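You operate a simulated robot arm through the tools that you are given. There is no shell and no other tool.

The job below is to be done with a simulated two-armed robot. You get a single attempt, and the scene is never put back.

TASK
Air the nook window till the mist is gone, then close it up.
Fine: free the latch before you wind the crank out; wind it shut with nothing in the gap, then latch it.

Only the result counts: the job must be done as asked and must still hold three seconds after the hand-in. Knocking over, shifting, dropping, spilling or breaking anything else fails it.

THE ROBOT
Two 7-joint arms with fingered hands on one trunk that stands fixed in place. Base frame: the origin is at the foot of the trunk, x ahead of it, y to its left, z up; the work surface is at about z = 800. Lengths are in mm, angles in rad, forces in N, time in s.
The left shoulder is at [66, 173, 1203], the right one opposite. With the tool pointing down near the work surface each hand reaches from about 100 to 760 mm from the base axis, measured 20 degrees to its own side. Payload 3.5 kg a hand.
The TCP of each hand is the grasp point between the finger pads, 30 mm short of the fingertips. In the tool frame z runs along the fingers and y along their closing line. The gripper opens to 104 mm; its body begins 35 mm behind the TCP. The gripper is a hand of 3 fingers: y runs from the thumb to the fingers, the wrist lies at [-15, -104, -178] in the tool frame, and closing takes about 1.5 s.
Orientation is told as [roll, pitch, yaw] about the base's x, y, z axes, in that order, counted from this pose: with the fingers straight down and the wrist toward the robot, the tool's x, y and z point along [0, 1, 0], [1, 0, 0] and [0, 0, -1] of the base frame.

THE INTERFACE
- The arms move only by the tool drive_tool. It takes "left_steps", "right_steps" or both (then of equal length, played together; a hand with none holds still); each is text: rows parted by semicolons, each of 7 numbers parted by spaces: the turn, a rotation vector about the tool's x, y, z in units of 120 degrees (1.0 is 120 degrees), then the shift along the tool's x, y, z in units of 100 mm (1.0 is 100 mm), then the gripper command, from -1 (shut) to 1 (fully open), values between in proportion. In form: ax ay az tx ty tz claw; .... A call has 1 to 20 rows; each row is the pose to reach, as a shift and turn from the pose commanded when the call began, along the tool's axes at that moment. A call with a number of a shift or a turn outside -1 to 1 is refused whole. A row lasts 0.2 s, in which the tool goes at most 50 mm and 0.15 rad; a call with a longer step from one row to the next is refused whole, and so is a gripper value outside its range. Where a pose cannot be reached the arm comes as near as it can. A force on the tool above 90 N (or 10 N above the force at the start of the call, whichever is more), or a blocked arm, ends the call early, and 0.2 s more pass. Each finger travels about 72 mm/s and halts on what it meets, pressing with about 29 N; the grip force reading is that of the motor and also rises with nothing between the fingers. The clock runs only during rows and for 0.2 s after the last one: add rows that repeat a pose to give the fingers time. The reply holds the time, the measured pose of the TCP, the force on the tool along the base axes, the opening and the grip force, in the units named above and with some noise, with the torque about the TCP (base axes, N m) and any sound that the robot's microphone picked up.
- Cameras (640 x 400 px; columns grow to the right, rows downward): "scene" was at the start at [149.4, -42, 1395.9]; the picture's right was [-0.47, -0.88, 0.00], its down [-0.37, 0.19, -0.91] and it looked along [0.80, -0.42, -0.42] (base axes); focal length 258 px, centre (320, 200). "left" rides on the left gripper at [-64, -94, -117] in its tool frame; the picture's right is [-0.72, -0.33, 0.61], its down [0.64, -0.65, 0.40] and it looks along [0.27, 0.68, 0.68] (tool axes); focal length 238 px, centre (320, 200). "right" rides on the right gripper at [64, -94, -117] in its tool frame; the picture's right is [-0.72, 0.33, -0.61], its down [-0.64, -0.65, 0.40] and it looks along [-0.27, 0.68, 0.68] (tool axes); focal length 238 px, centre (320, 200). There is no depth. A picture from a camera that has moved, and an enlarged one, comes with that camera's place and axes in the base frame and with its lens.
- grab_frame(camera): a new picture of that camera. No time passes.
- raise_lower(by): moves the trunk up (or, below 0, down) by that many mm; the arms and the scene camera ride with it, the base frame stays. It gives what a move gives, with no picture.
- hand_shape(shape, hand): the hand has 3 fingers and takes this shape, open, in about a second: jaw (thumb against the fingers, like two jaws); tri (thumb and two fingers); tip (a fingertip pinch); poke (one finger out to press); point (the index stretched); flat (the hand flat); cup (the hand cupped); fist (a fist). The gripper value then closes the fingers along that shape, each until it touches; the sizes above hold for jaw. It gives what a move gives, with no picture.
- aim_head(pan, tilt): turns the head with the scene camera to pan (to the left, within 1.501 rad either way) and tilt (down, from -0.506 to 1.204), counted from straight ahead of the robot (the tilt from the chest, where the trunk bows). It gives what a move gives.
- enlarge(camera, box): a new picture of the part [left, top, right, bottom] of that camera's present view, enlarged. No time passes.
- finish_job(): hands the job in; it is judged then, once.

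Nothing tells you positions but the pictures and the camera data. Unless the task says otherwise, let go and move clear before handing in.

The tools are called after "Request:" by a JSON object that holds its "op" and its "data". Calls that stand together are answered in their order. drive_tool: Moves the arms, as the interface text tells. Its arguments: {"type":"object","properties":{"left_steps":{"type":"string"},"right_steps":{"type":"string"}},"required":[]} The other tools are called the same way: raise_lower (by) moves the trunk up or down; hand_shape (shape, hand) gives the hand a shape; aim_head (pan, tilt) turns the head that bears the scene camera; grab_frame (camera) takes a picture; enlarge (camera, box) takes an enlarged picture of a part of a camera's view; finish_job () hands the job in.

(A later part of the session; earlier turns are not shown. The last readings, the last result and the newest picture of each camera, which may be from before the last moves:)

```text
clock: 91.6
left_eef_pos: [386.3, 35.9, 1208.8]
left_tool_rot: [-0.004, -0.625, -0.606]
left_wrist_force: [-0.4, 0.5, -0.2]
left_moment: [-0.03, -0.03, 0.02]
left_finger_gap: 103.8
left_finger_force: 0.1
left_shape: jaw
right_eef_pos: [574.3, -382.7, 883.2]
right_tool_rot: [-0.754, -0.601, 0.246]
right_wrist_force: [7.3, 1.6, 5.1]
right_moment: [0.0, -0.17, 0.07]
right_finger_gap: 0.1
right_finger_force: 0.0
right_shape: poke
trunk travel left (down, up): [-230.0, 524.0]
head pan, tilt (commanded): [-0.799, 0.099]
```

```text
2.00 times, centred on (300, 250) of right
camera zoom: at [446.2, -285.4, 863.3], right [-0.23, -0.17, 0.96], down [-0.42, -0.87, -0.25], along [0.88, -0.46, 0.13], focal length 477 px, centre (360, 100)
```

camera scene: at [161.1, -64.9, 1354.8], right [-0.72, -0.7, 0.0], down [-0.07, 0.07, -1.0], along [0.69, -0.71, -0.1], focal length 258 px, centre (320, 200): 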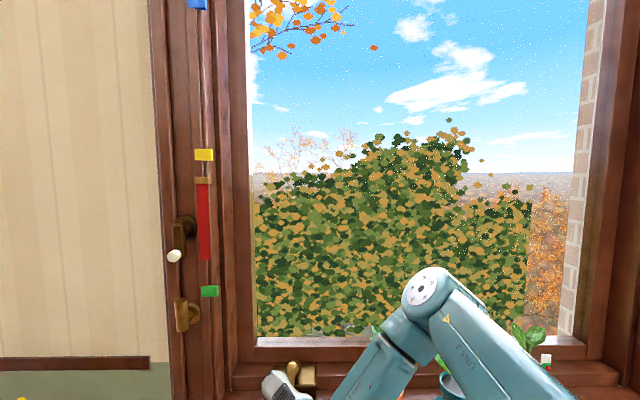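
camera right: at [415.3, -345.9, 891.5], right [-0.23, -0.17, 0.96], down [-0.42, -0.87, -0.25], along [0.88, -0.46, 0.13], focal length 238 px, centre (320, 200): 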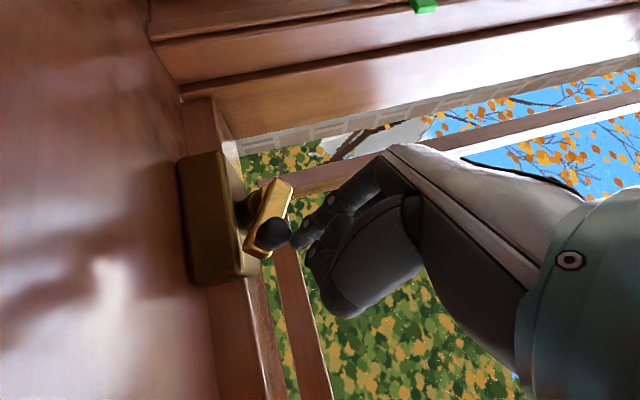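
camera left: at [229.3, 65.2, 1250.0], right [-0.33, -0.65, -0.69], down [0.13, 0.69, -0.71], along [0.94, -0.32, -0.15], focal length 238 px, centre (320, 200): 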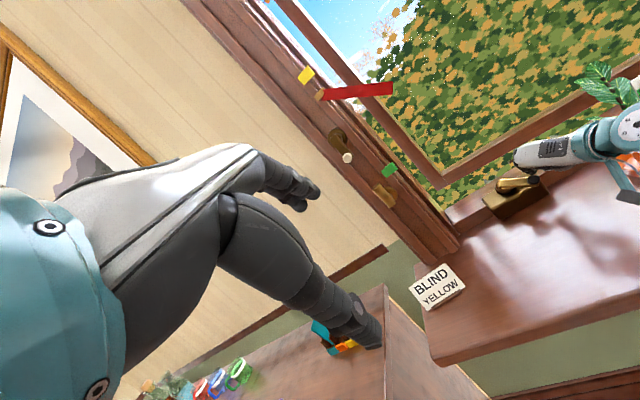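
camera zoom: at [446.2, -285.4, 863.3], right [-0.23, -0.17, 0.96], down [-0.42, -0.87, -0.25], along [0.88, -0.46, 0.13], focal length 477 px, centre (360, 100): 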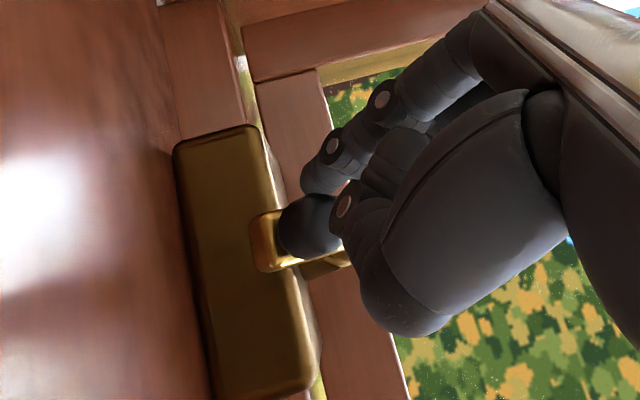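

Resistance is rising (about 9 N). I'll add a few more millimetres to be sure it's fully shut.

Request:
{"op": "drive_tool", "data": {"right_steps": "0 0 0 -0.015 -0.02 0 -1; 0 0 0 -0.03 -0.04 0 -1; 0 0 0 -0.045 -0.06 0 -1"}}

Request:
{"op": "enlarge", "data": {"camera": "right", "box": [200, 150, 400, 350]}}

Request:
{"op": "enlarge", "data": {"camera": "left", "box": [380, 80, 560, 220]}}

```text
clock: 92.4
left_eef_pos: [388.3, 37.8, 1207.7]
left_tool_rot: [-0.003, -0.623, -0.603]
left_wrist_force: [0.3, 0.1, 0.2]
left_moment: [-0.01, 0.0, 0.0]
left_finger_gap: 103.7
left_finger_force: 0.0
left_shape: jaw
right_eef_pos: [570.8, -383.6, 882.8]
right_tool_rot: [-0.755, -0.606, 0.251]
right_wrist_force: [29.6, 13.1, 5.2]
right_moment: [0.22, -0.52, 0.45]
right_finger_gap: 0.1
right_finger_force: 0.1
right_shape: poke
trunk travel left (down, up): [-230.0, 524.0]
head pan, tilt (commanded): [-0.799, 0.099]
```

```text
2.00 times, centred on (300, 250) of right
camera zoom: at [442.0, -287.7, 863.3], right [-0.23, -0.17, 0.96], down [-0.41, -0.87, -0.25], along [0.88, -0.46, 0.13], focal length 477 px, centre (360, 100)
```

zoom: 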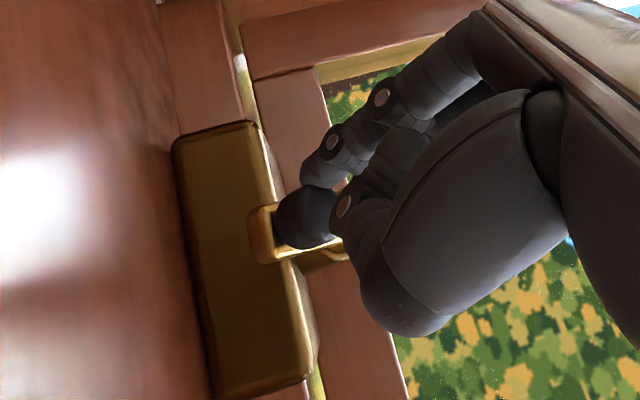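

```text
2.86 times, centred on (470, 150) of left
camera zoom: at [231.8, 67.0, 1249.5], right [-0.33, -0.65, -0.69], down [0.12, 0.69, -0.71], along [0.93, -0.32, -0.15], focal length 681 px, centre (-109, 343)
```

zoom: 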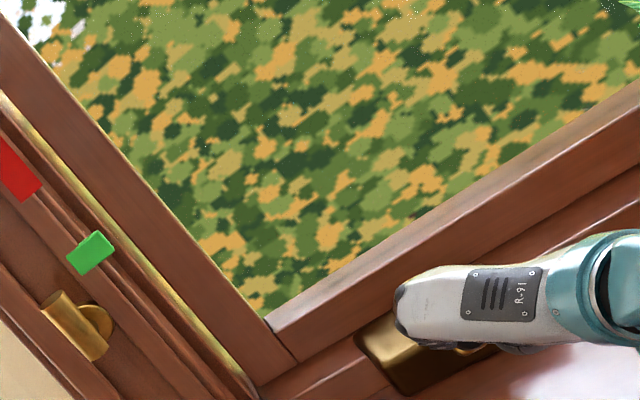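

The crank is firmly at its closed stop (about 30 N), with the ribbon hanging free on the jamb. I'll ease off, lift the finger out and check that everything stays shut.

Request:
{"op": "drive_tool", "data": {"right_steps": "0 0 0 0.05 0.07 0 -1; 0 0 0 0.1 0.13 0 -1; 0 0 0 0.1 0.13 -0.3 -1; 0 0 0 0.1 0.13 -0.6 -1; 0 0 0 0.1 0.13 -0.95 -1; 0 0 0 0.1 0.13 -0.95 -1"}}

Request:
{"op": "enlarge", "data": {"camera": "right", "box": [160, 100, 400, 340]}}

Request:
{"op": "grab_frame", "data": {"camera": "scene"}}

Request:
{"op": "enlarge", "data": {"camera": "left", "box": [380, 80, 560, 220]}}

```text
clock: 93.8
left_eef_pos: [386.4, 37.2, 1207.1]
left_tool_rot: [0.001, -0.627, -0.607]
left_wrist_force: [-0.4, -0.4, 0.0]
left_moment: [0.01, 0.01, -0.02]
left_finger_gap: 103.6
left_finger_force: 0.1
left_shape: jaw
right_eef_pos: [526.8, -325.0, 941.3]
right_tool_rot: [-0.752, -0.598, 0.243]
right_wrist_force: [0.5, 0.0, 0.9]
right_moment: [0.03, 0.04, -0.01]
right_finger_gap: 0.0
right_finger_force: 0.1
right_shape: poke
trunk travel left (down, up): [-230.0, 524.0]
head pan, tilt (commanded): [-0.799, 0.099]
```

```text
1.67 times, centred on (280, 220) of right
camera zoom: at [398.0, -226.6, 921.9], right [-0.23, -0.16, 0.96], down [-0.42, -0.87, -0.25], along [0.88, -0.46, 0.13], focal length 397 px, centre (387, 167)
```

zoom: 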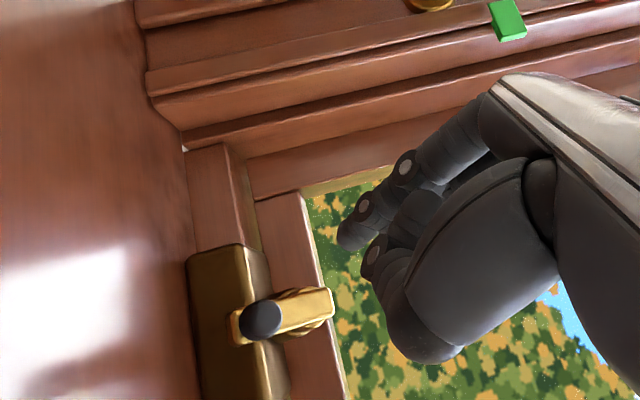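

```text
taken
camera scene: at [161.3, -64.9, 1354.8], right [-0.72, -0.7, 0.0], down [-0.07, 0.07, -0.99], along [0.69, -0.71, -0.1], focal length 258 px, centre (320, 200)
```

scene: 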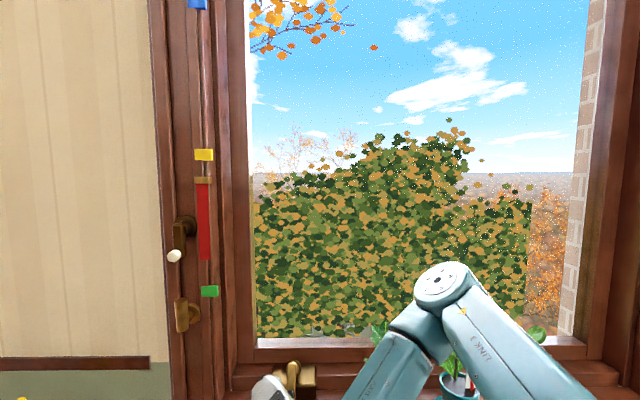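

```text
2.86 times, centred on (470, 150) of left
camera zoom: at [229.5, 65.1, 1250.0], right [-0.33, -0.65, -0.69], down [0.12, 0.69, -0.71], along [0.94, -0.32, -0.15], focal length 681 px, centre (-109, 343)
```

zoom: 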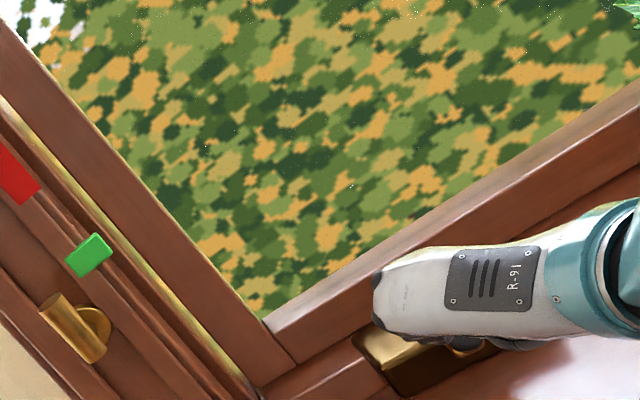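

The window is shut and the crank stays at its closed position. Next I return the right hand to the latch pose, moving up and back in free space.

Request:
{"op": "drive_tool", "data": {"right_steps": "0 0 -0.0625 -0.09 0.09 -0.1 -1; 0 0 -0.125 -0.19 0.19 -0.2 -1; 0 0 -0.1875 -0.28 0.28 -0.3 -1; 0 0 -0.25 -0.38 0.38 -0.4 -1; 0 0 -0.3125 -0.47 0.47 -0.5 -1; 0 0 -0.375 -0.565 0.565 -0.6 -1; 0 0 -0.375 -0.565 0.565 -0.6 -1"}}

Request:
{"op": "grab_frame", "data": {"camera": "scene"}}

```text
clock: 95.4
left_eef_pos: [387.6, 35.9, 1208.1]
left_tool_rot: [0.001, -0.626, -0.606]
left_wrist_force: [0.0, 0.3, 0.2]
left_moment: [-0.01, 0.04, 0.01]
left_finger_gap: 103.9
left_finger_force: 0.1
left_shape: jaw
right_eef_pos: [526.9, -326.1, 1038.3]
right_tool_rot: [-0.924, 0.001, 0.786]
right_wrist_force: [1.2, -0.1, 0.7]
right_moment: [0.01, -0.03, -0.01]
right_finger_gap: 0.1
right_finger_force: 0.1
right_shape: poke
trunk travel left (down, up): [-230.0, 524.0]
head pan, tilt (commanded): [-0.799, 0.099]
```

```text
taken
camera scene: at [161.3, -65.0, 1354.8], right [-0.72, -0.7, 0.0], down [-0.07, 0.07, -0.99], along [0.69, -0.71, -0.1], focal length 258 px, centre (320, 200)
```

scene: 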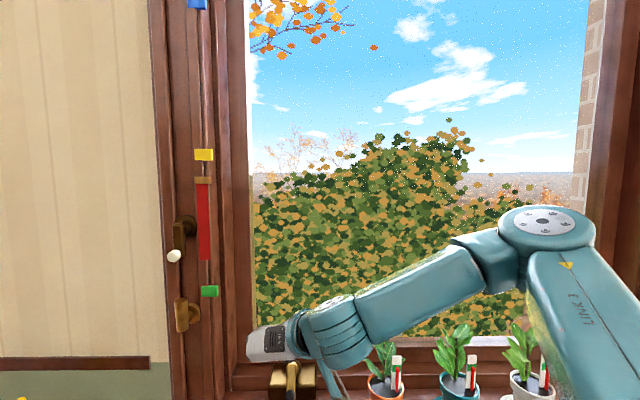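

Orientation is back to the simple tilt. Now level the finger at the window while moving left and up toward the latch.

Request:
{"op": "drive_tool", "data": {"right_steps": "0 -0.062 0 -0.08 0.2 -0.06 -1; 0 -0.124 0 -0.15 0.4 -0.13 -1; 0 -0.186 0 -0.23 0.6 -0.19 -1; 0 -0.248 0 -0.31 0.8 -0.25 -1; 0 -0.309 0 -0.387 1 -0.317 -1; 0 -0.309 0 -0.387 1 -0.317 -1"}}

Request:
{"op": "enlarge", "data": {"camera": "right", "box": [180, 60, 400, 280]}}

Request:
{"op": "grab_frame", "data": {"camera": "scene"}}

```text
clock: 96.8
left_eef_pos: [384.5, 37.4, 1208.9]
left_tool_rot: [0.001, -0.624, -0.605]
left_wrist_force: [0.5, 0.4, 0.0]
left_moment: [0.01, -0.01, 0.03]
left_finger_gap: 103.6
left_finger_force: 0.2
left_shape: jaw
right_eef_pos: [595.3, -251.9, 1090.3]
right_tool_rot: [-1.573, 0.001, 0.785]
right_wrist_force: [0.9, 0.1, -0.8]
right_moment: [0.0, 0.0, 0.0]
right_finger_gap: 0.3
right_finger_force: 0.1
right_shape: poke
trunk travel left (down, up): [-230.0, 524.0]
head pan, tilt (commanded): [-0.799, 0.099]
```

```text
1.82 times, centred on (290, 170) of right
camera zoom: at [446.4, -235.9, 1025.5], right [-0.2, 0.67, 0.72], down [-0.18, -0.75, 0.64], along [0.96, 0.0, 0.27], focal length 433 px, centre (374, 254)
```

zoom: 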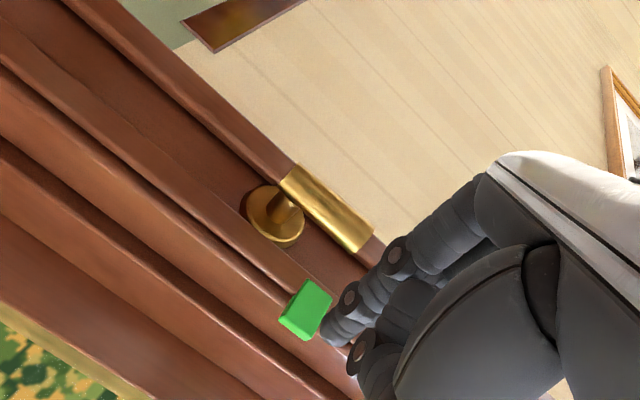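

```text
taken
camera scene: at [161.0, -64.9, 1354.9], right [-0.72, -0.7, 0.0], down [-0.07, 0.07, -1.0], along [0.69, -0.71, -0.1], focal length 258 px, centre (320, 200)
```

scene: 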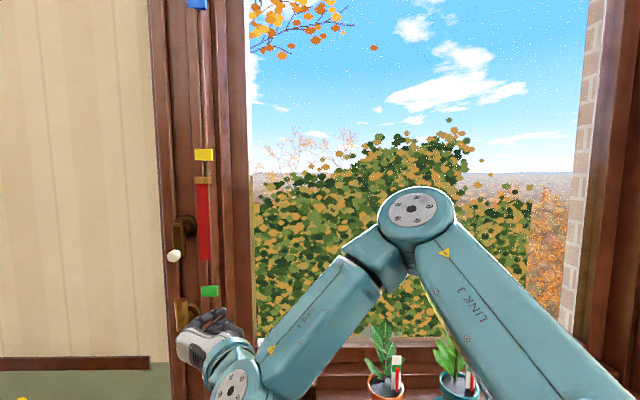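

The hand is level at (595,-252,1090) with the lever still vertical. I'll move left in front of the lever, staying short of it.

Request:
{"op": "drive_tool", "data": {"right_steps": "0 0 0 0 0.3 0 -1; 0 0 0 0 0.6 0 -1; 0 0 0 0 0.9 0 -1; 0 0 0 0 0.9 0 -1"}}

Request:
{"op": "drive_tool", "data": {"right_steps": "0 0 0 0 0.2 0 -1; 0 0 0 0 0.4 0 -1; 0 0 0 0 0.4 0 -1"}}

Request:
{"op": "enlarge", "data": {"camera": "right", "box": [180, 60, 400, 280]}}

Request:
{"op": "grab_frame", "data": {"camera": "scene"}}

```text
clock: 97.8
left_eef_pos: [385.4, 36.7, 1210.3]
left_tool_rot: [-0.001, -0.625, -0.607]
left_wrist_force: [0.4, 0.9, -0.2]
left_moment: [-0.04, -0.04, -0.02]
left_finger_gap: 103.9
left_finger_force: 0.0
left_shape: jaw
right_eef_pos: [659.7, -188.7, 1092.2]
right_tool_rot: [-1.573, 0.0, 0.786]
right_wrist_force: [-0.1, 0.0, 0.3]
right_moment: [0.01, -0.03, -0.01]
right_finger_gap: 0.0
right_finger_force: 0.0
right_shape: poke
trunk travel left (down, up): [-230.0, 524.0]
head pan, tilt (commanded): [-0.799, 0.099]
```

```text
clock: 98.6
left_eef_pos: [386.6, 37.1, 1210.6]
left_tool_rot: [0.001, -0.625, -0.606]
left_wrist_force: [0.6, 1.0, -0.3]
left_moment: [0.0, 0.05, -0.01]
left_finger_gap: 103.8
left_finger_force: 0.1
left_shape: jaw
right_eef_pos: [669.9, -192.4, 1097.5]
right_tool_rot: [-1.57, 0.001, 0.787]
right_wrist_force: [0.4, -0.1, 0.2]
right_moment: [0.03, -0.03, 0.02]
right_finger_gap: 0.1
right_finger_force: 0.1
right_shape: poke
right hand out of reach, approached as far as the arm can: row 1, 2, 3
trunk travel left (down, up): [-230.0, 524.0]
head pan, tilt (commanded): [-0.799, 0.099]
```

```text
1.82 times, centred on (290, 170) of right
camera zoom: at [520.8, -176.3, 1033.2], right [-0.2, 0.66, 0.72], down [-0.18, -0.75, 0.64], along [0.96, 0.0, 0.27], focal length 433 px, centre (374, 254)
```

zoom: 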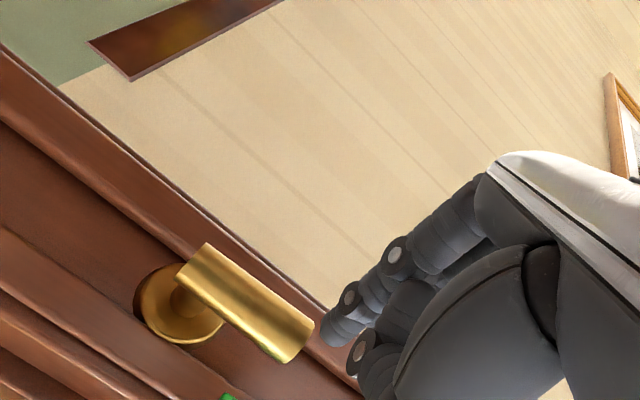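

```text
taken
camera scene: at [161.2, -64.8, 1354.9], right [-0.72, -0.7, 0.0], down [-0.07, 0.07, -1.0], along [0.69, -0.71, -0.1], focal length 258 px, centre (320, 200)
```

scene: 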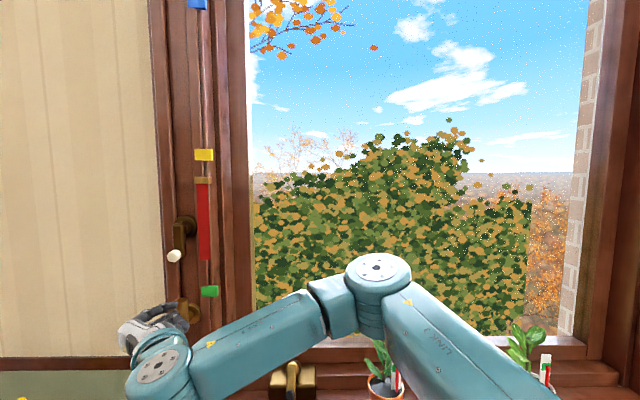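

The arm runs out of reach to the left at w≈-338; I need about 30 mm more. I'll pull back slightly and lower the trunk by 80 mm, which also brings the shoulder forward.

Request:
{"op": "drive_tool", "data": {"right_steps": "0 0 0 -0.1 -0.1 -0.2 -1; 0 0 0 -0.2 -0.2 -0.3 -1; 0 0 0 -0.3 -0.2 -0.3 -1"}}

Request:
{"op": "raise_lower", "data": {"by": -80}}

Request:
{"op": "grab_frame", "data": {"camera": "scene"}}

```text
clock: 99.4
left_eef_pos: [386.1, 37.8, 1209.9]
left_tool_rot: [0.0, -0.625, -0.606]
left_wrist_force: [0.3, -0.4, 0.6]
left_moment: [-0.03, 0.0, 0.0]
left_finger_gap: 103.9
left_finger_force: 0.1
left_shape: jaw
right_eef_pos: [635.2, -185.0, 1128.7]
right_tool_rot: [-1.571, 0.0, 0.785]
right_wrist_force: [-0.2, -0.8, -0.4]
right_moment: [-0.03, 0.01, -0.06]
right_finger_gap: 0.1
right_finger_force: 0.0
right_shape: poke
trunk travel left (down, up): [-230.0, 524.0]
head pan, tilt (commanded): [-0.799, 0.099]
```

```text
clock: 100.6
left_eef_pos: [421.6, 37.2, 1103.4]
left_tool_rot: [-0.06, -0.555, -0.576]
left_wrist_force: [-0.1, 0.0, 0.8]
left_moment: [0.0, 0.02, 0.01]
left_finger_gap: 103.7
left_finger_force: 0.1
left_shape: jaw
right_eef_pos: [635.8, -184.8, 1048.8]
right_tool_rot: [-1.572, -0.002, 0.787]
right_wrist_force: [0.2, 0.7, 0.4]
right_moment: [-0.02, 0.01, -0.03]
right_finger_gap: 0.1
right_finger_force: 0.0
right_shape: poke
trunk travel left (down, up): [-150.0, 604.0]
head pan, tilt (commanded): [-0.799, 0.099]
```

```text
taken
camera scene: at [200.9, -64.8, 1272.0], right [-0.72, -0.7, 0.0], down [-0.07, 0.07, -1.0], along [0.69, -0.71, -0.1], focal length 258 px, centre (320, 200)
```

scene: 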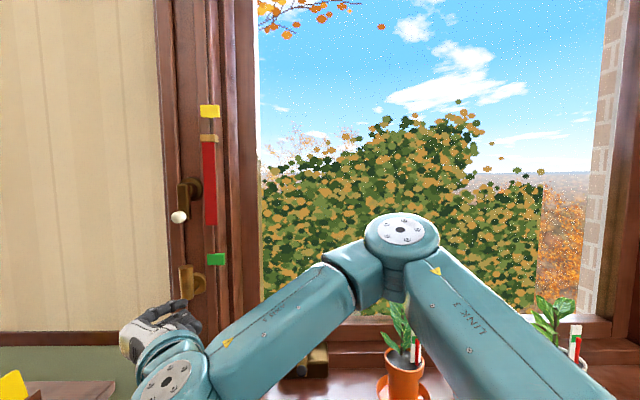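

I'm at (636,-185,1049) with the trunk lowered. Now up and left again, staying short of the lever.

Request:
{"op": "drive_tool", "data": {"right_steps": "0 0 0 -0.2 0 0 -1; 0 0 0 -0.42 0.15 0 -1; 0 0 0 -0.42 0.35 0 -1; 0 0 0 -0.42 0.55 0 -1; 0 0 0 -0.42 0.55 0 -1"}}

Request:
{"op": "enlarge", "data": {"camera": "right", "box": [180, 60, 400, 280]}}

Request:
{"op": "grab_frame", "data": {"camera": "scene"}}

```text
clock: 101.8
left_eef_pos: [421.1, 35.9, 1103.7]
left_tool_rot: [-0.057, -0.552, -0.573]
left_wrist_force: [0.9, 0.9, -0.9]
left_moment: [0.02, 0.0, -0.02]
left_finger_gap: 103.7
left_finger_force: 0.1
left_shape: jaw
right_eef_pos: [660.3, -166.3, 1090.1]
right_tool_rot: [-1.573, -0.002, 0.785]
right_wrist_force: [0.5, -0.4, -0.7]
right_moment: [0.01, -0.01, -0.01]
right_finger_gap: 0.1
right_finger_force: 0.1
right_shape: poke
right hand out of reach, approached as far as the arm can: row 3, 4, 5
trunk travel left (down, up): [-150.0, 604.0]
head pan, tilt (commanded): [-0.799, 0.099]
```

```text
1.82 times, centred on (290, 170) of right
camera zoom: at [510.4, -151.0, 1025.1], right [-0.2, 0.67, 0.72], down [-0.18, -0.75, 0.64], along [0.96, 0.0, 0.27], focal length 433 px, centre (374, 254)
```

zoom: 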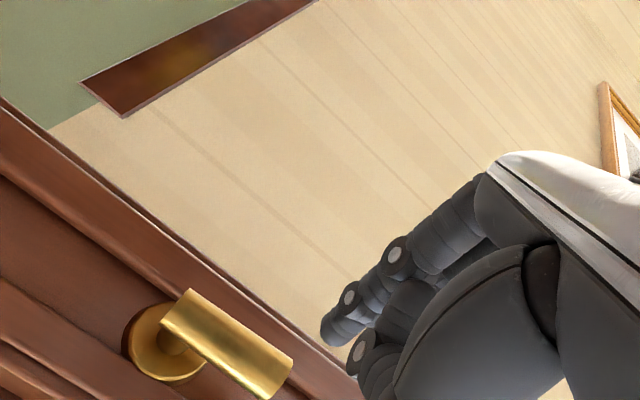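

```text
taken
camera scene: at [201.6, -64.8, 1271.7], right [-0.72, -0.7, 0.0], down [-0.07, 0.07, -1.0], along [0.69, -0.71, -0.1], focal length 258 px, centre (320, 200)
```

scene: 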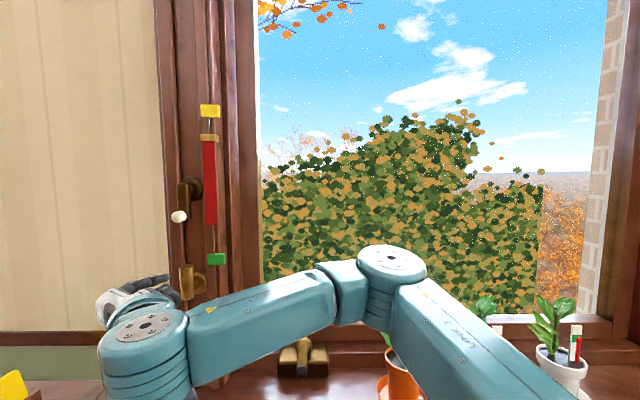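

With "poke" I can't get far enough left of the lever. With the hand opened as a jaw, the left-side fingers sit about 52 mm left of the tool point, so I'll move right a bit and use the open jaw's fingers as the pusher.

Request:
{"op": "drive_tool", "data": {"right_steps": "0 0 0 0 -0.2 0 -1; 0 0 0 0 -0.4 0 -1; 0 0 0 0 -0.4 0 -1"}}

Request:
{"op": "hand_shape", "data": {"hand": "right", "shape": "jaw"}}

Request:
{"op": "grab_frame", "data": {"camera": "right"}}

Request:
{"op": "enlarge", "data": {"camera": "scene", "box": [80, 220, 260, 360]}}

```text
clock: 102.6
left_eef_pos: [420.8, 35.1, 1102.9]
left_tool_rot: [-0.058, -0.553, -0.574]
left_wrist_force: [0.1, 0.6, 0.2]
left_moment: [-0.01, 0.0, 0.02]
left_finger_gap: 103.6
left_finger_force: 0.1
left_shape: jaw
right_eef_pos: [632.4, -194.8, 1089.8]
right_tool_rot: [-1.571, 0.001, 0.787]
right_wrist_force: [-0.5, -0.8, -0.7]
right_moment: [0.0, 0.0, -0.01]
right_finger_gap: 0.0
right_finger_force: 0.1
right_shape: poke
trunk travel left (down, up): [-150.0, 604.0]
head pan, tilt (commanded): [-0.799, 0.099]
```

```text
clock: 103.5
left_eef_pos: [422.0, 36.2, 1102.0]
left_tool_rot: [-0.058, -0.553, -0.574]
left_wrist_force: [0.3, 0.3, 0.2]
left_moment: [0.0, -0.02, 0.01]
left_finger_gap: 103.6
left_finger_force: 0.1
left_shape: jaw
right_eef_pos: [632.0, -195.5, 1090.9]
right_tool_rot: [-1.57, -0.001, 0.786]
right_wrist_force: [0.4, 0.4, 0.0]
right_moment: [0.01, 0.0, 0.0]
right_finger_gap: 103.7
right_finger_force: 0.1
right_shape: jaw
trunk travel left (down, up): [-150.0, 604.0]
head pan, tilt (commanded): [-0.799, 0.099]
```

```text
taken
camera right: at [482.2, -179.5, 1025.8], right [-0.2, 0.66, 0.72], down [-0.18, -0.75, 0.64], along [0.96, 0.0, 0.27], focal length 238 px, centre (320, 200)
```

right: 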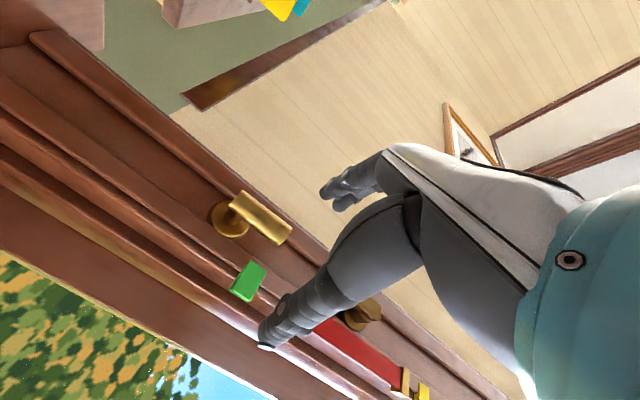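

```text
2.86 times, centred on (170, 290) of scene
camera zoom: at [201.7, -64.8, 1271.7], right [-0.72, -0.7, 0.0], down [-0.07, 0.07, -1.0], along [0.69, -0.71, -0.1], focal length 738 px, centre (749, -57)
```

zoom: 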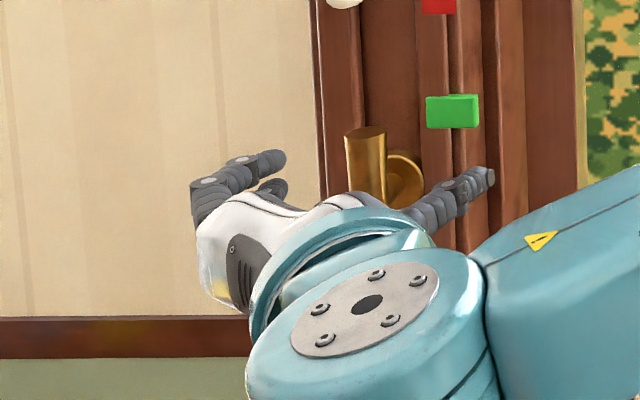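

The open jaw puts two fingers left of the lever at w≈-373 and the thumb well to the right. I'll shift 8 mm left and advance so the fingers reach past the lever's front.

Request:
{"op": "drive_tool", "data": {"right_steps": "0 0 0 0 0.08 0 1; 0 0 0 0 0.08 0.2 1; 0 0 0 0 0.08 0.4 1; 0 0 0 0 0.08 0.6 1; 0 0 0 0 0.08 0.6 1"}}

Request:
{"op": "enlarge", "data": {"camera": "right", "box": [180, 120, 400, 340]}}

Request:
{"op": "enlarge", "data": {"camera": "scene", "box": [80, 220, 260, 360]}}

```text
clock: 104.7
left_eef_pos: [422.3, 37.1, 1102.8]
left_tool_rot: [-0.056, -0.554, -0.574]
left_wrist_force: [-0.1, -0.1, -0.1]
left_moment: [-0.02, -0.03, -0.03]
left_finger_gap: 103.7
left_finger_force: 0.1
left_shape: jaw
right_eef_pos: [679.6, -232.5, 1090.2]
right_tool_rot: [-1.572, -0.001, 0.788]
right_wrist_force: [1.2, 0.5, 0.1]
right_moment: [0.02, -0.02, 0.03]
right_finger_gap: 104.0
right_finger_force: 0.0
right_shape: jaw
trunk travel left (down, up): [-150.0, 604.0]
head pan, tilt (commanded): [-0.799, 0.099]
```

```text
1.82 times, centred on (290, 230) of right
camera zoom: at [529.8, -216.6, 1026.2], right [-0.2, 0.66, 0.72], down [-0.18, -0.75, 0.64], along [0.96, 0.0, 0.27], focal length 433 px, centre (374, 146)
```

zoom: 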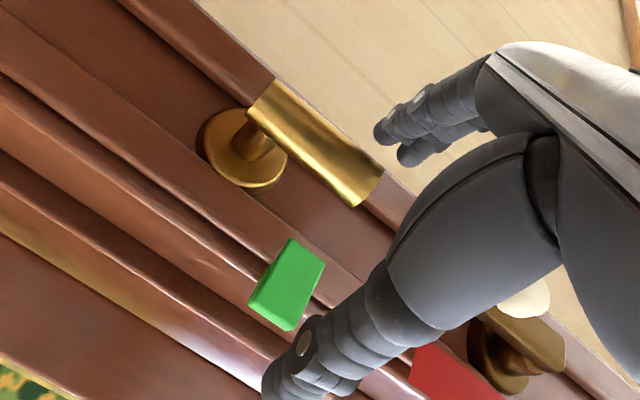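

```text
2.86 times, centred on (170, 290) of scene
camera zoom: at [201.7, -64.9, 1271.7], right [-0.72, -0.7, 0.0], down [-0.07, 0.07, -1.0], along [0.69, -0.71, -0.1], focal length 738 px, centre (749, -57)
```

zoom: 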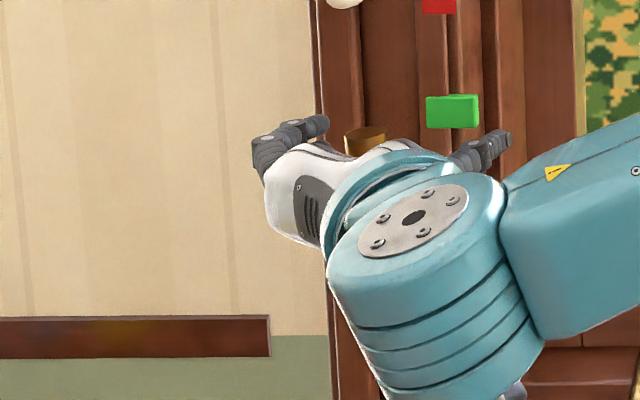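

The fingers sit about 12 mm left of the lever at the right depth, and the thumb is well clear. I'll sweep right along the lever's arc, first part only.

Request:
{"op": "drive_tool", "data": {"right_steps": "0 0 0 0 -0.06 0 1; 0 0 0 0 -0.12 0 1; 0 0 0 -0.02 -0.18 0 1; 0 0 0 -0.041 -0.231 0 1; 0 0 0 -0.048 -0.29 0 1; 0 0 0 -0.051 -0.348 0 1"}}

Request:
{"op": "enlarge", "data": {"camera": "right", "box": [180, 120, 400, 340]}}

Request:
{"op": "enlarge", "data": {"camera": "scene", "box": [80, 220, 260, 360]}}

```text
clock: 106.1
left_eef_pos: [421.1, 36.6, 1102.8]
left_tool_rot: [-0.057, -0.553, -0.575]
left_wrist_force: [0.2, 0.1, 0.1]
left_moment: [0.0, -0.01, -0.02]
left_finger_gap: 103.8
left_finger_force: 0.1
left_shape: jaw
right_eef_pos: [654.7, -256.3, 1096.2]
right_tool_rot: [-1.571, 0.0, 0.785]
right_wrist_force: [-0.9, 1.6, -0.8]
right_moment: [0.02, 0.05, 0.13]
right_finger_gap: 104.1
right_finger_force: 0.1
right_shape: jaw
trunk travel left (down, up): [-150.0, 604.0]
head pan, tilt (commanded): [-0.799, 0.099]
```

```text
1.82 times, centred on (290, 230) of right
camera zoom: at [505.1, -241.1, 1031.2], right [-0.2, 0.66, 0.72], down [-0.18, -0.75, 0.64], along [0.96, 0.0, 0.27], focal length 433 px, centre (374, 146)
```

zoom: 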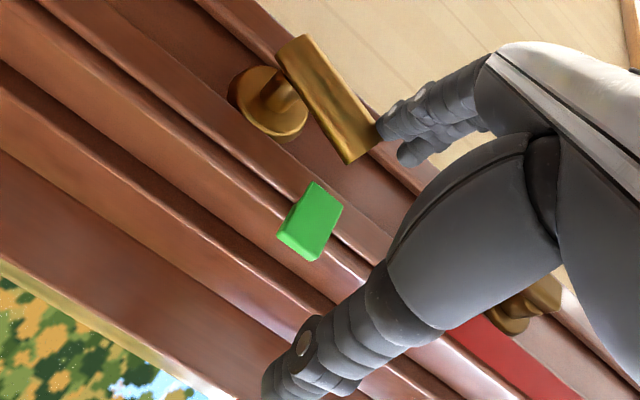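

```text
2.86 times, centred on (170, 290) of scene
camera zoom: at [201.7, -64.6, 1271.7], right [-0.72, -0.7, 0.0], down [-0.07, 0.07, -1.0], along [0.69, -0.71, -0.1], focal length 738 px, centre (749, -57)
```

zoom: 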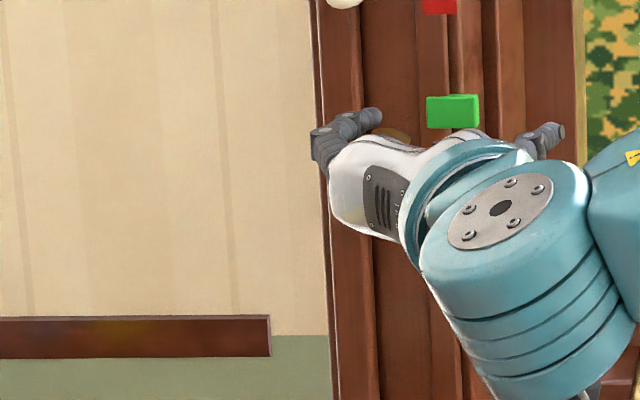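

The lever is swinging right under about 2 N. I'll continue along the arc toward horizontal.

Request:
{"op": "drive_tool", "data": {"right_steps": "0 0 0 0.01 -0.06 0 1; 0 0 0 0.02 -0.116 0 1; 0 0 0 0.042 -0.17 0 1; 0 0 0 0.069 -0.223 0 1; 0 0 0 0.105 -0.27 0 1; 0 0 0 0.145 -0.314 0 1"}}

Request:
{"op": "enlarge", "data": {"camera": "right", "box": [180, 80, 400, 300]}}

Request:
{"op": "enlarge", "data": {"camera": "scene", "box": [120, 220, 300, 360]}}

```text
clock: 107.5
left_eef_pos: [421.5, 36.4, 1102.4]
left_tool_rot: [-0.058, -0.555, -0.574]
left_wrist_force: [-0.5, 0.1, 0.5]
left_moment: [-0.01, 0.01, -0.01]
left_finger_gap: 103.6
left_finger_force: 0.1
left_shape: jaw
right_eef_pos: [633.5, -277.5, 1081.6]
right_tool_rot: [-1.573, 0.0, 0.785]
right_wrist_force: [-1.4, 2.0, 0.2]
right_moment: [0.01, -0.01, 0.11]
right_finger_gap: 103.8
right_finger_force: 0.0
right_shape: jaw
trunk travel left (down, up): [-150.0, 604.0]
head pan, tilt (commanded): [-0.799, 0.099]
```

```text
1.82 times, centred on (290, 190) of right
camera zoom: at [483.0, -262.4, 1016.3], right [-0.2, 0.67, 0.72], down [-0.18, -0.75, 0.64], along [0.96, 0.0, 0.27], focal length 433 px, centre (374, 218)
```

zoom: 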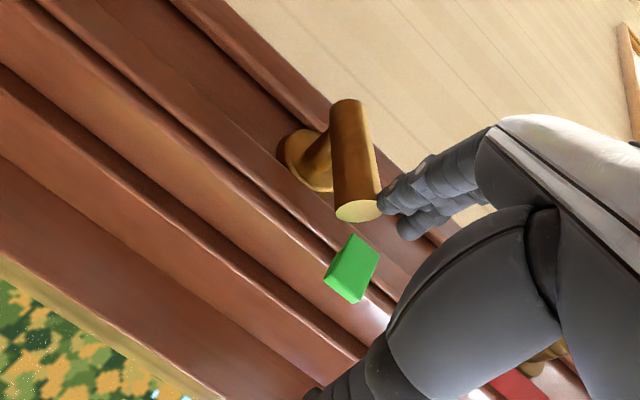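

```text
2.86 times, centred on (210, 290) of scene
camera zoom: at [201.7, -64.5, 1271.7], right [-0.72, -0.7, 0.0], down [-0.07, 0.07, -1.0], along [0.69, -0.71, -0.1], focal length 738 px, centre (634, -57)
```

zoom: 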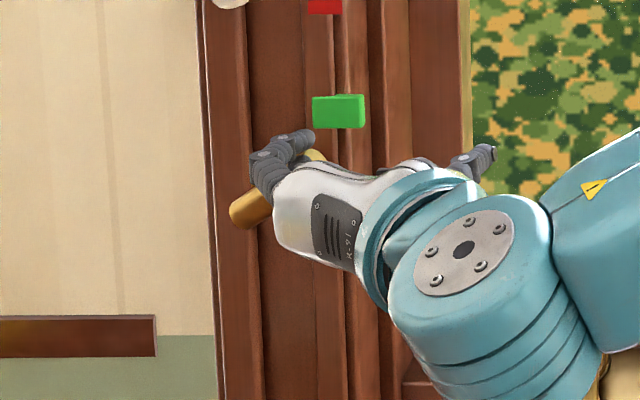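

The lever is at roughly 38° from horizontal. I'll push further down and slightly right.

Request:
{"op": "drive_tool", "data": {"right_steps": "0 0 0 0.04 -0.05 0 1; 0 0 0 0.08 -0.09 0 1; 0 0 0 0.12 -0.12 0 1; 0 0 0 0.16 -0.14 0 1; 0 0 0 0.2 -0.15 0 1"}}

Request:
{"op": "enlarge", "data": {"camera": "right", "box": [180, 80, 400, 300]}}

Request:
{"op": "enlarge", "data": {"camera": "scene", "box": [120, 220, 300, 360]}}

```text
clock: 108.7
left_eef_pos: [421.7, 35.7, 1102.8]
left_tool_rot: [-0.058, -0.554, -0.573]
left_wrist_force: [0.4, -0.4, 0.4]
left_moment: [-0.01, 0.01, 0.01]
left_finger_gap: 103.9
left_finger_force: 0.1
left_shape: jaw
right_eef_pos: [622.4, -290.0, 1060.9]
right_tool_rot: [-1.57, 0.0, 0.785]
right_wrist_force: [0.1, 1.0, 1.6]
right_moment: [0.03, -0.01, 0.1]
right_finger_gap: 104.0
right_finger_force: 0.1
right_shape: jaw
trunk travel left (down, up): [-150.0, 604.0]
head pan, tilt (commanded): [-0.799, 0.099]
```

```text
1.82 times, centred on (290, 190) of right
camera zoom: at [472.1, -273.2, 996.4], right [-0.2, 0.67, 0.72], down [-0.18, -0.75, 0.64], along [0.96, 0.0, 0.27], focal length 433 px, centre (374, 218)
```

zoom: 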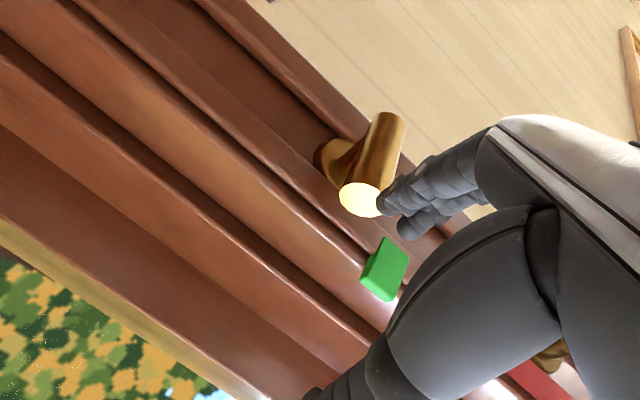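

```text
2.86 times, centred on (210, 290) of scene
camera zoom: at [201.6, -64.7, 1271.7], right [-0.72, -0.7, 0.0], down [-0.07, 0.07, -1.0], along [0.69, -0.71, -0.1], focal length 738 px, centre (634, -57)
```

zoom: 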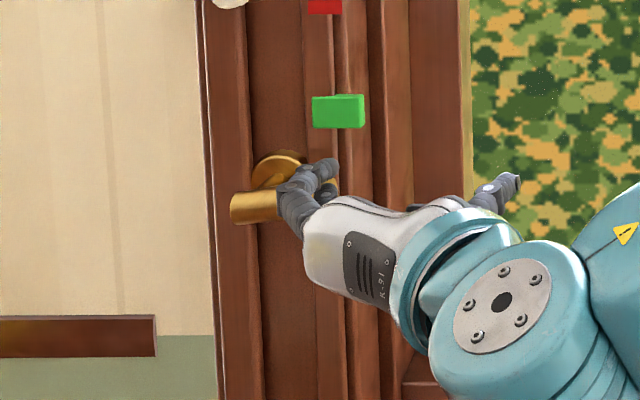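

The lever is within about 10° of horizontal. I'll press down gently until it meets its stop.

Request:
{"op": "drive_tool", "data": {"right_steps": "0 0 0 0.03 0 0 1; 0 0 0 0.06 0 0 1; 0 0 0 0.09 0 0 1; 0 0 0 0.12 0 0 1"}}

Request:
{"op": "enlarge", "data": {"camera": "right", "box": [180, 80, 400, 300]}}

Request:
{"op": "enlarge", "data": {"camera": "scene", "box": [160, 220, 260, 300]}}

```text
clock: 109.7
left_eef_pos: [420.8, 36.6, 1103.5]
left_tool_rot: [-0.058, -0.556, -0.574]
left_wrist_force: [-0.5, 0.2, 1.0]
left_moment: [-0.05, 0.01, 0.0]
left_finger_gap: 103.3
left_finger_force: 0.3
left_shape: jaw
right_eef_pos: [621.4, -288.7, 1050.6]
right_tool_rot: [-1.574, -0.002, 0.785]
right_wrist_force: [-0.9, 1.4, 3.3]
right_moment: [0.08, -0.15, 0.2]
right_finger_gap: 104.0
right_finger_force: 0.1
right_shape: jaw
trunk travel left (down, up): [-150.0, 604.0]
head pan, tilt (commanded): [-0.799, 0.099]
```

```text
1.82 times, centred on (290, 190) of right
camera zoom: at [471.9, -273.0, 985.7], right [-0.21, 0.66, 0.72], down [-0.18, -0.75, 0.64], along [0.96, 0.0, 0.27], focal length 433 px, centre (374, 218)
```

zoom: 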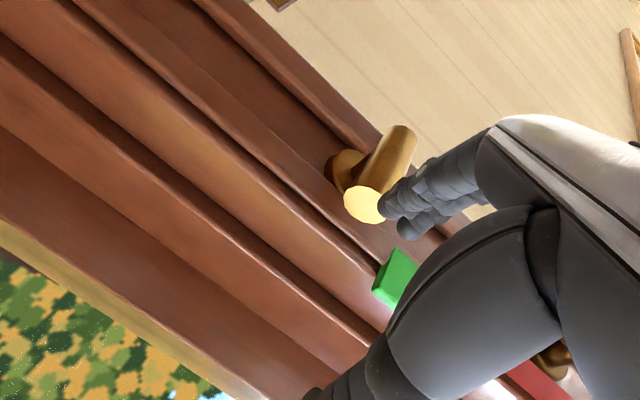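

```text
5.00 times, centred on (210, 260) of scene
camera zoom: at [201.1, -64.5, 1271.9], right [-0.72, -0.7, 0.0], down [-0.07, 0.07, -1.0], along [0.69, -0.71, -0.1], focal length 1292 px, centre (870, -100)
```

zoom: 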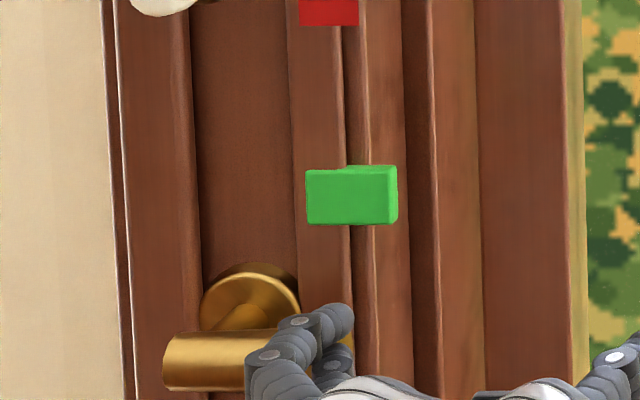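

The lever looks horizontal. A few more millimetres of pressure will confirm the stop.

Request:
{"op": "drive_tool", "data": {"right_steps": "0 0 0 0.03 0 0 1; 0 0 0 0.06 0 0 1; 0 0 0 0.08 0 0 1"}}

Request:
{"op": "enlarge", "data": {"camera": "scene", "box": [160, 220, 260, 300]}}

```text
clock: 110.5
left_eef_pos: [419.8, 36.3, 1102.6]
left_tool_rot: [-0.058, -0.555, -0.575]
left_wrist_force: [0.8, 0.6, 1.4]
left_moment: [0.0, 0.05, -0.01]
left_finger_gap: 103.8
left_finger_force: 0.1
left_shape: jaw
right_eef_pos: [620.7, -289.0, 1041.2]
right_tool_rot: [-1.572, 0.001, 0.786]
right_wrist_force: [-4.9, 3.3, 4.1]
right_moment: [0.12, -0.24, 0.37]
right_finger_gap: 104.1
right_finger_force: 0.1
right_shape: jaw
trunk travel left (down, up): [-150.0, 604.0]
head pan, tilt (commanded): [-0.799, 0.099]
```

```text
5.00 times, centred on (210, 260) of scene
camera zoom: at [200.6, -64.2, 1272.0], right [-0.72, -0.7, 0.0], down [-0.07, 0.07, -1.0], along [0.69, -0.71, -0.1], focal length 1292 px, centre (870, -100)
```

zoom: 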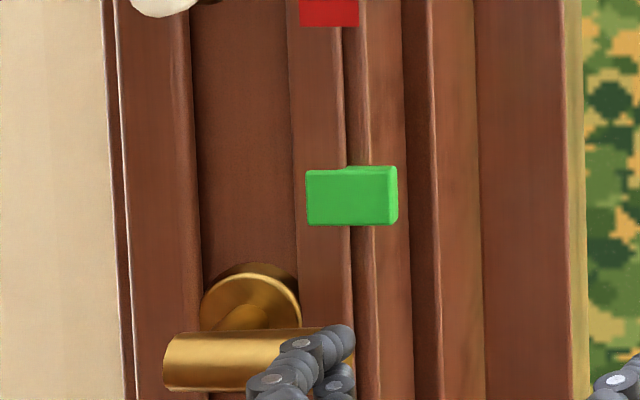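

The finger has slid off the front of the lever, which stays horizontal. I'll back straight out and inspect the lever.

Request:
{"op": "drive_tool", "data": {"right_steps": "0 0 0 0 0 -0.2 1; 0 0 0 0 0 -0.4 1; 0 0 0 0 0 -0.6 1; 0 0 0 0 -0.3 -0.8 1; 0 0 0 0 -0.6 -0.9 1; 0 0 0 0 -0.6 -0.9 1"}}

Request:
{"op": "enlarge", "data": {"camera": "scene", "box": [160, 230, 260, 310]}}

Request:
{"op": "enlarge", "data": {"camera": "right", "box": [180, 60, 400, 280]}}

Request:
{"op": "grab_frame", "data": {"camera": "scene"}}

```text
clock: 111.9
left_eef_pos: [421.6, 36.0, 1102.2]
left_tool_rot: [-0.06, -0.553, -0.576]
left_wrist_force: [0.1, 0.0, 0.2]
left_moment: [-0.02, 0.02, -0.01]
left_finger_gap: 103.6
left_finger_force: 0.0
left_shape: jaw
right_eef_pos: [552.9, -261.9, 1038.9]
right_tool_rot: [-1.573, 0.0, 0.786]
right_wrist_force: [0.5, -0.2, -0.2]
right_moment: [0.04, 0.02, -0.02]
right_finger_gap: 104.0
right_finger_force: 0.1
right_shape: jaw
right hand out of reach, approached as far as the arm can: row 4, 5, 6
trunk travel left (down, up): [-150.0, 604.0]
head pan, tilt (commanded): [-0.799, 0.099]
```

```text
5.00 times, centred on (210, 270) of scene
camera zoom: at [201.8, -65.0, 1271.7], right [-0.72, -0.7, 0.0], down [-0.07, 0.07, -0.99], along [0.69, -0.71, -0.1], focal length 1292 px, centre (870, -150)
```

zoom: 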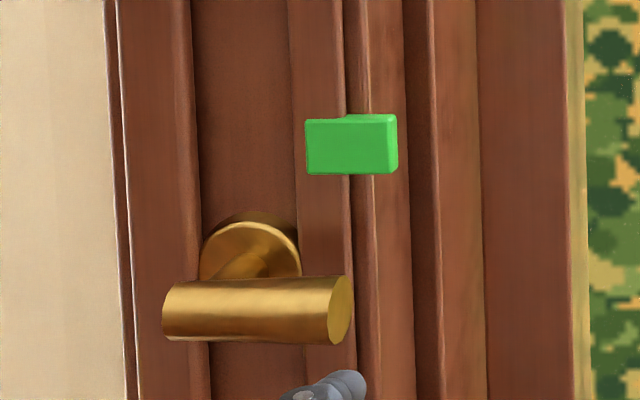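

```text
1.82 times, centred on (290, 170) of right
camera zoom: at [403.1, -245.9, 974.1], right [-0.2, 0.67, 0.72], down [-0.18, -0.75, 0.64], along [0.96, 0.0, 0.27], focal length 433 px, centre (374, 254)
```

zoom: 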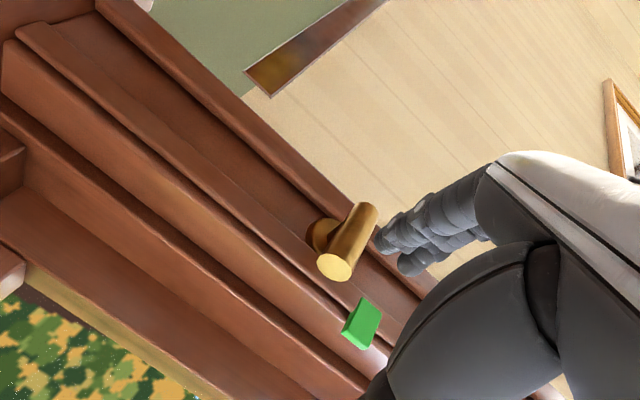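

```text
taken
camera scene: at [201.8, -65.0, 1271.7], right [-0.72, -0.7, 0.0], down [-0.07, 0.07, -0.99], along [0.69, -0.71, -0.1], focal length 258 px, centre (320, 200)
```

scene: 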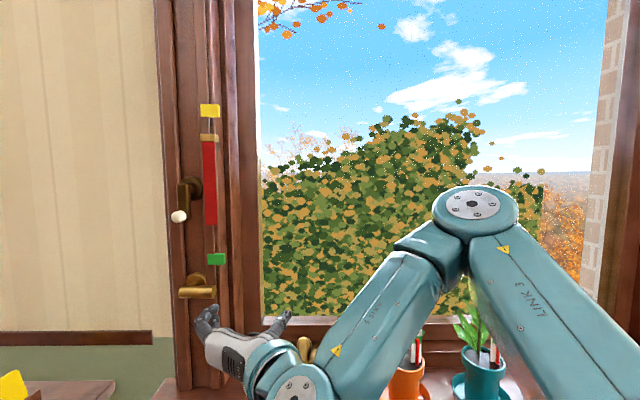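

The lever is horizontal again within about a degree. To be sure it is seated in its latched stop, I'll repeat the earlier press test from above with the poke finger (that gave about 18 N at the latched position).

Request:
{"op": "drive_tool", "data": {"right_steps": "0 0 0 -0.2 0 0 1; 0 0 0 -0.4 0.1 0 1; 0 0 0 -0.56 0.3 0 1; 0 0 0 -0.56 0.4 0 1; 0 0 0 -0.56 0.4 0 1"}}

Request:
{"op": "hand_shape", "data": {"hand": "right", "shape": "poke"}}

Request:
{"op": "enlarge", "data": {"camera": "right", "box": [180, 60, 400, 280]}}

```text
clock: 113.1
left_eef_pos: [421.7, 36.7, 1102.2]
left_tool_rot: [-0.057, -0.554, -0.575]
left_wrist_force: [-0.1, -0.6, -0.3]
left_moment: [-0.02, -0.02, 0.01]
left_finger_gap: 103.9
left_finger_force: 0.1
left_shape: jaw
right_eef_pos: [583.8, -234.3, 1097.2]
right_tool_rot: [-1.571, 0.0, 0.787]
right_wrist_force: [0.4, 0.5, -0.3]
right_moment: [-0.02, 0.01, -0.02]
right_finger_gap: 104.1
right_finger_force: 0.0
right_shape: jaw
trunk travel left (down, up): [-150.0, 604.0]
head pan, tilt (commanded): [-0.799, 0.099]
```

```text
clock: 114.0
left_eef_pos: [421.6, 36.6, 1103.1]
left_tool_rot: [-0.058, -0.553, -0.575]
left_wrist_force: [0.2, -0.3, 0.9]
left_moment: [-0.03, 0.02, 0.0]
left_finger_gap: 103.8
left_finger_force: 0.1
left_shape: jaw
right_eef_pos: [582.7, -234.2, 1096.9]
right_tool_rot: [-1.57, -0.002, 0.785]
right_wrist_force: [-0.1, -0.2, -0.4]
right_moment: [-0.05, 0.0, 0.01]
right_finger_gap: 0.2
right_finger_force: 0.0
right_shape: poke
trunk travel left (down, up): [-150.0, 604.0]
head pan, tilt (commanded): [-0.799, 0.099]
```

```text
1.82 times, centred on (290, 170) of right
camera zoom: at [433.8, -218.3, 1032.6], right [-0.2, 0.66, 0.72], down [-0.18, -0.75, 0.64], along [0.96, 0.0, 0.27], focal length 433 px, centre (374, 254)
```

zoom: 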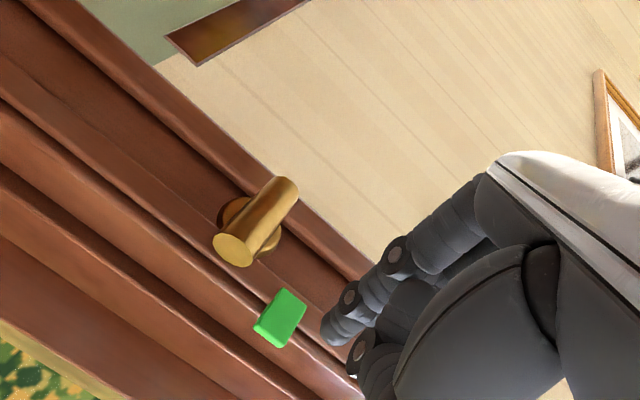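

Now bring the finger over the lever: left, then forward, keeping above it.

Request:
{"op": "drive_tool", "data": {"right_steps": "0 0 0 0.04 0.2 0 -1; 0 0 0 0.08 0.4 0 -1; 0 0 0 0.11 0.6 0 -1; 0 0 0 0.11 0.6 0.24 -1; 0 0 0 0.11 0.6 0.48 -1; 0 0 0 0.11 0.6 0.71 -1; 0 0 0 0.11 0.6 0.71 -1"}}

Request:
{"op": "enlarge", "data": {"camera": "right", "box": [220, 130, 360, 270]}}

```text
clock: 115.6
left_eef_pos: [421.5, 35.2, 1102.8]
left_tool_rot: [-0.057, -0.552, -0.575]
left_wrist_force: [-0.1, 0.9, 0.0]
left_moment: [0.03, -0.01, 0.01]
left_finger_gap: 103.9
left_finger_force: 0.0
left_shape: jaw
right_eef_pos: [676.4, -241.9, 1086.5]
right_tool_rot: [-1.573, -0.002, 0.785]
right_wrist_force: [-0.3, -0.2, -1.0]
right_moment: [-0.02, -0.03, 0.0]
right_finger_gap: 0.0
right_finger_force: 0.1
right_shape: poke
trunk travel left (down, up): [-150.0, 604.0]
head pan, tilt (commanded): [-0.799, 0.099]
```

```text
2.86 times, centred on (290, 200) of right
camera zoom: at [526.9, -226.5, 1022.4], right [-0.2, 0.67, 0.72], down [-0.18, -0.75, 0.64], along [0.96, 0.0, 0.27], focal length 681 px, centre (406, 200)
```

zoom: 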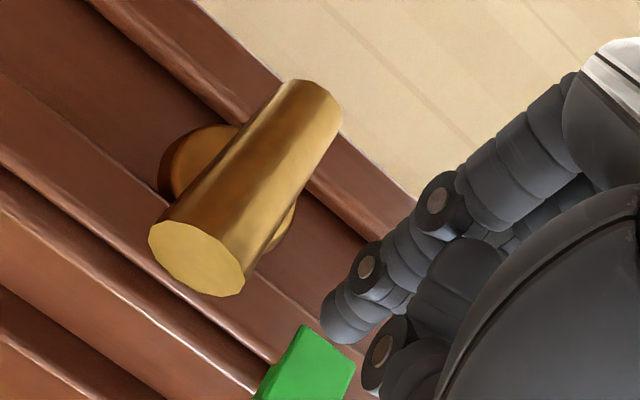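

The lever's appearance matches the original latched view. Now the same press test downward.

Request:
{"op": "drive_tool", "data": {"right_steps": "0 0 0 0.06 0 0 -1; 0 0 0 0.12 0 0 -1; 0 0 0 0.18 -0.02 0 -1; 0 0 0 0.24 -0.04 0 -1; 0 0 0 0.28 -0.05 0 -1"}}

Request:
{"op": "enlarge", "data": {"camera": "right", "box": [240, 150, 340, 260]}}

```text
clock: 116.8
left_eef_pos: [420.2, 36.7, 1103.1]
left_tool_rot: [-0.058, -0.555, -0.574]
left_wrist_force: [0.2, 0.6, -1.1]
left_moment: [-0.01, 0.01, 0.0]
left_finger_gap: 103.6
left_finger_force: 0.1
left_shape: jaw
right_eef_pos: [672.7, -243.5, 1064.2]
right_tool_rot: [-1.581, -0.005, 0.785]
right_wrist_force: [3.3, 2.8, 17.3]
right_moment: [-0.3, -0.35, 0.13]
right_finger_gap: 0.3
right_finger_force: 0.0
right_shape: poke
trunk travel left (down, up): [-150.0, 604.0]
head pan, tilt (commanded): [-0.799, 0.099]
```

```text
3.64 times, centred on (290, 205) of right
camera zoom: at [522.7, -228.3, 997.7], right [-0.21, 0.67, 0.71], down [-0.18, -0.75, 0.64], along [0.96, 0.01, 0.28], focal length 867 px, centre (429, 182)
```

zoom: 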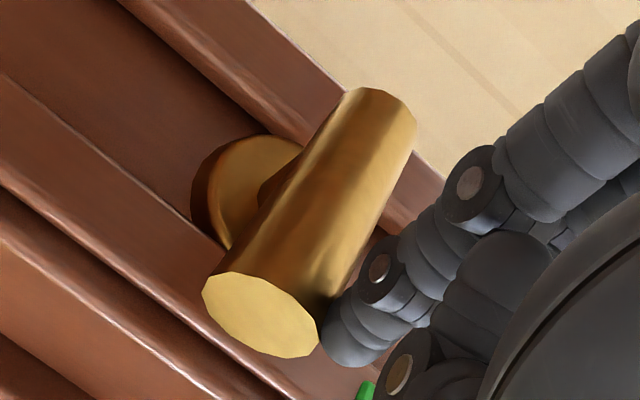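

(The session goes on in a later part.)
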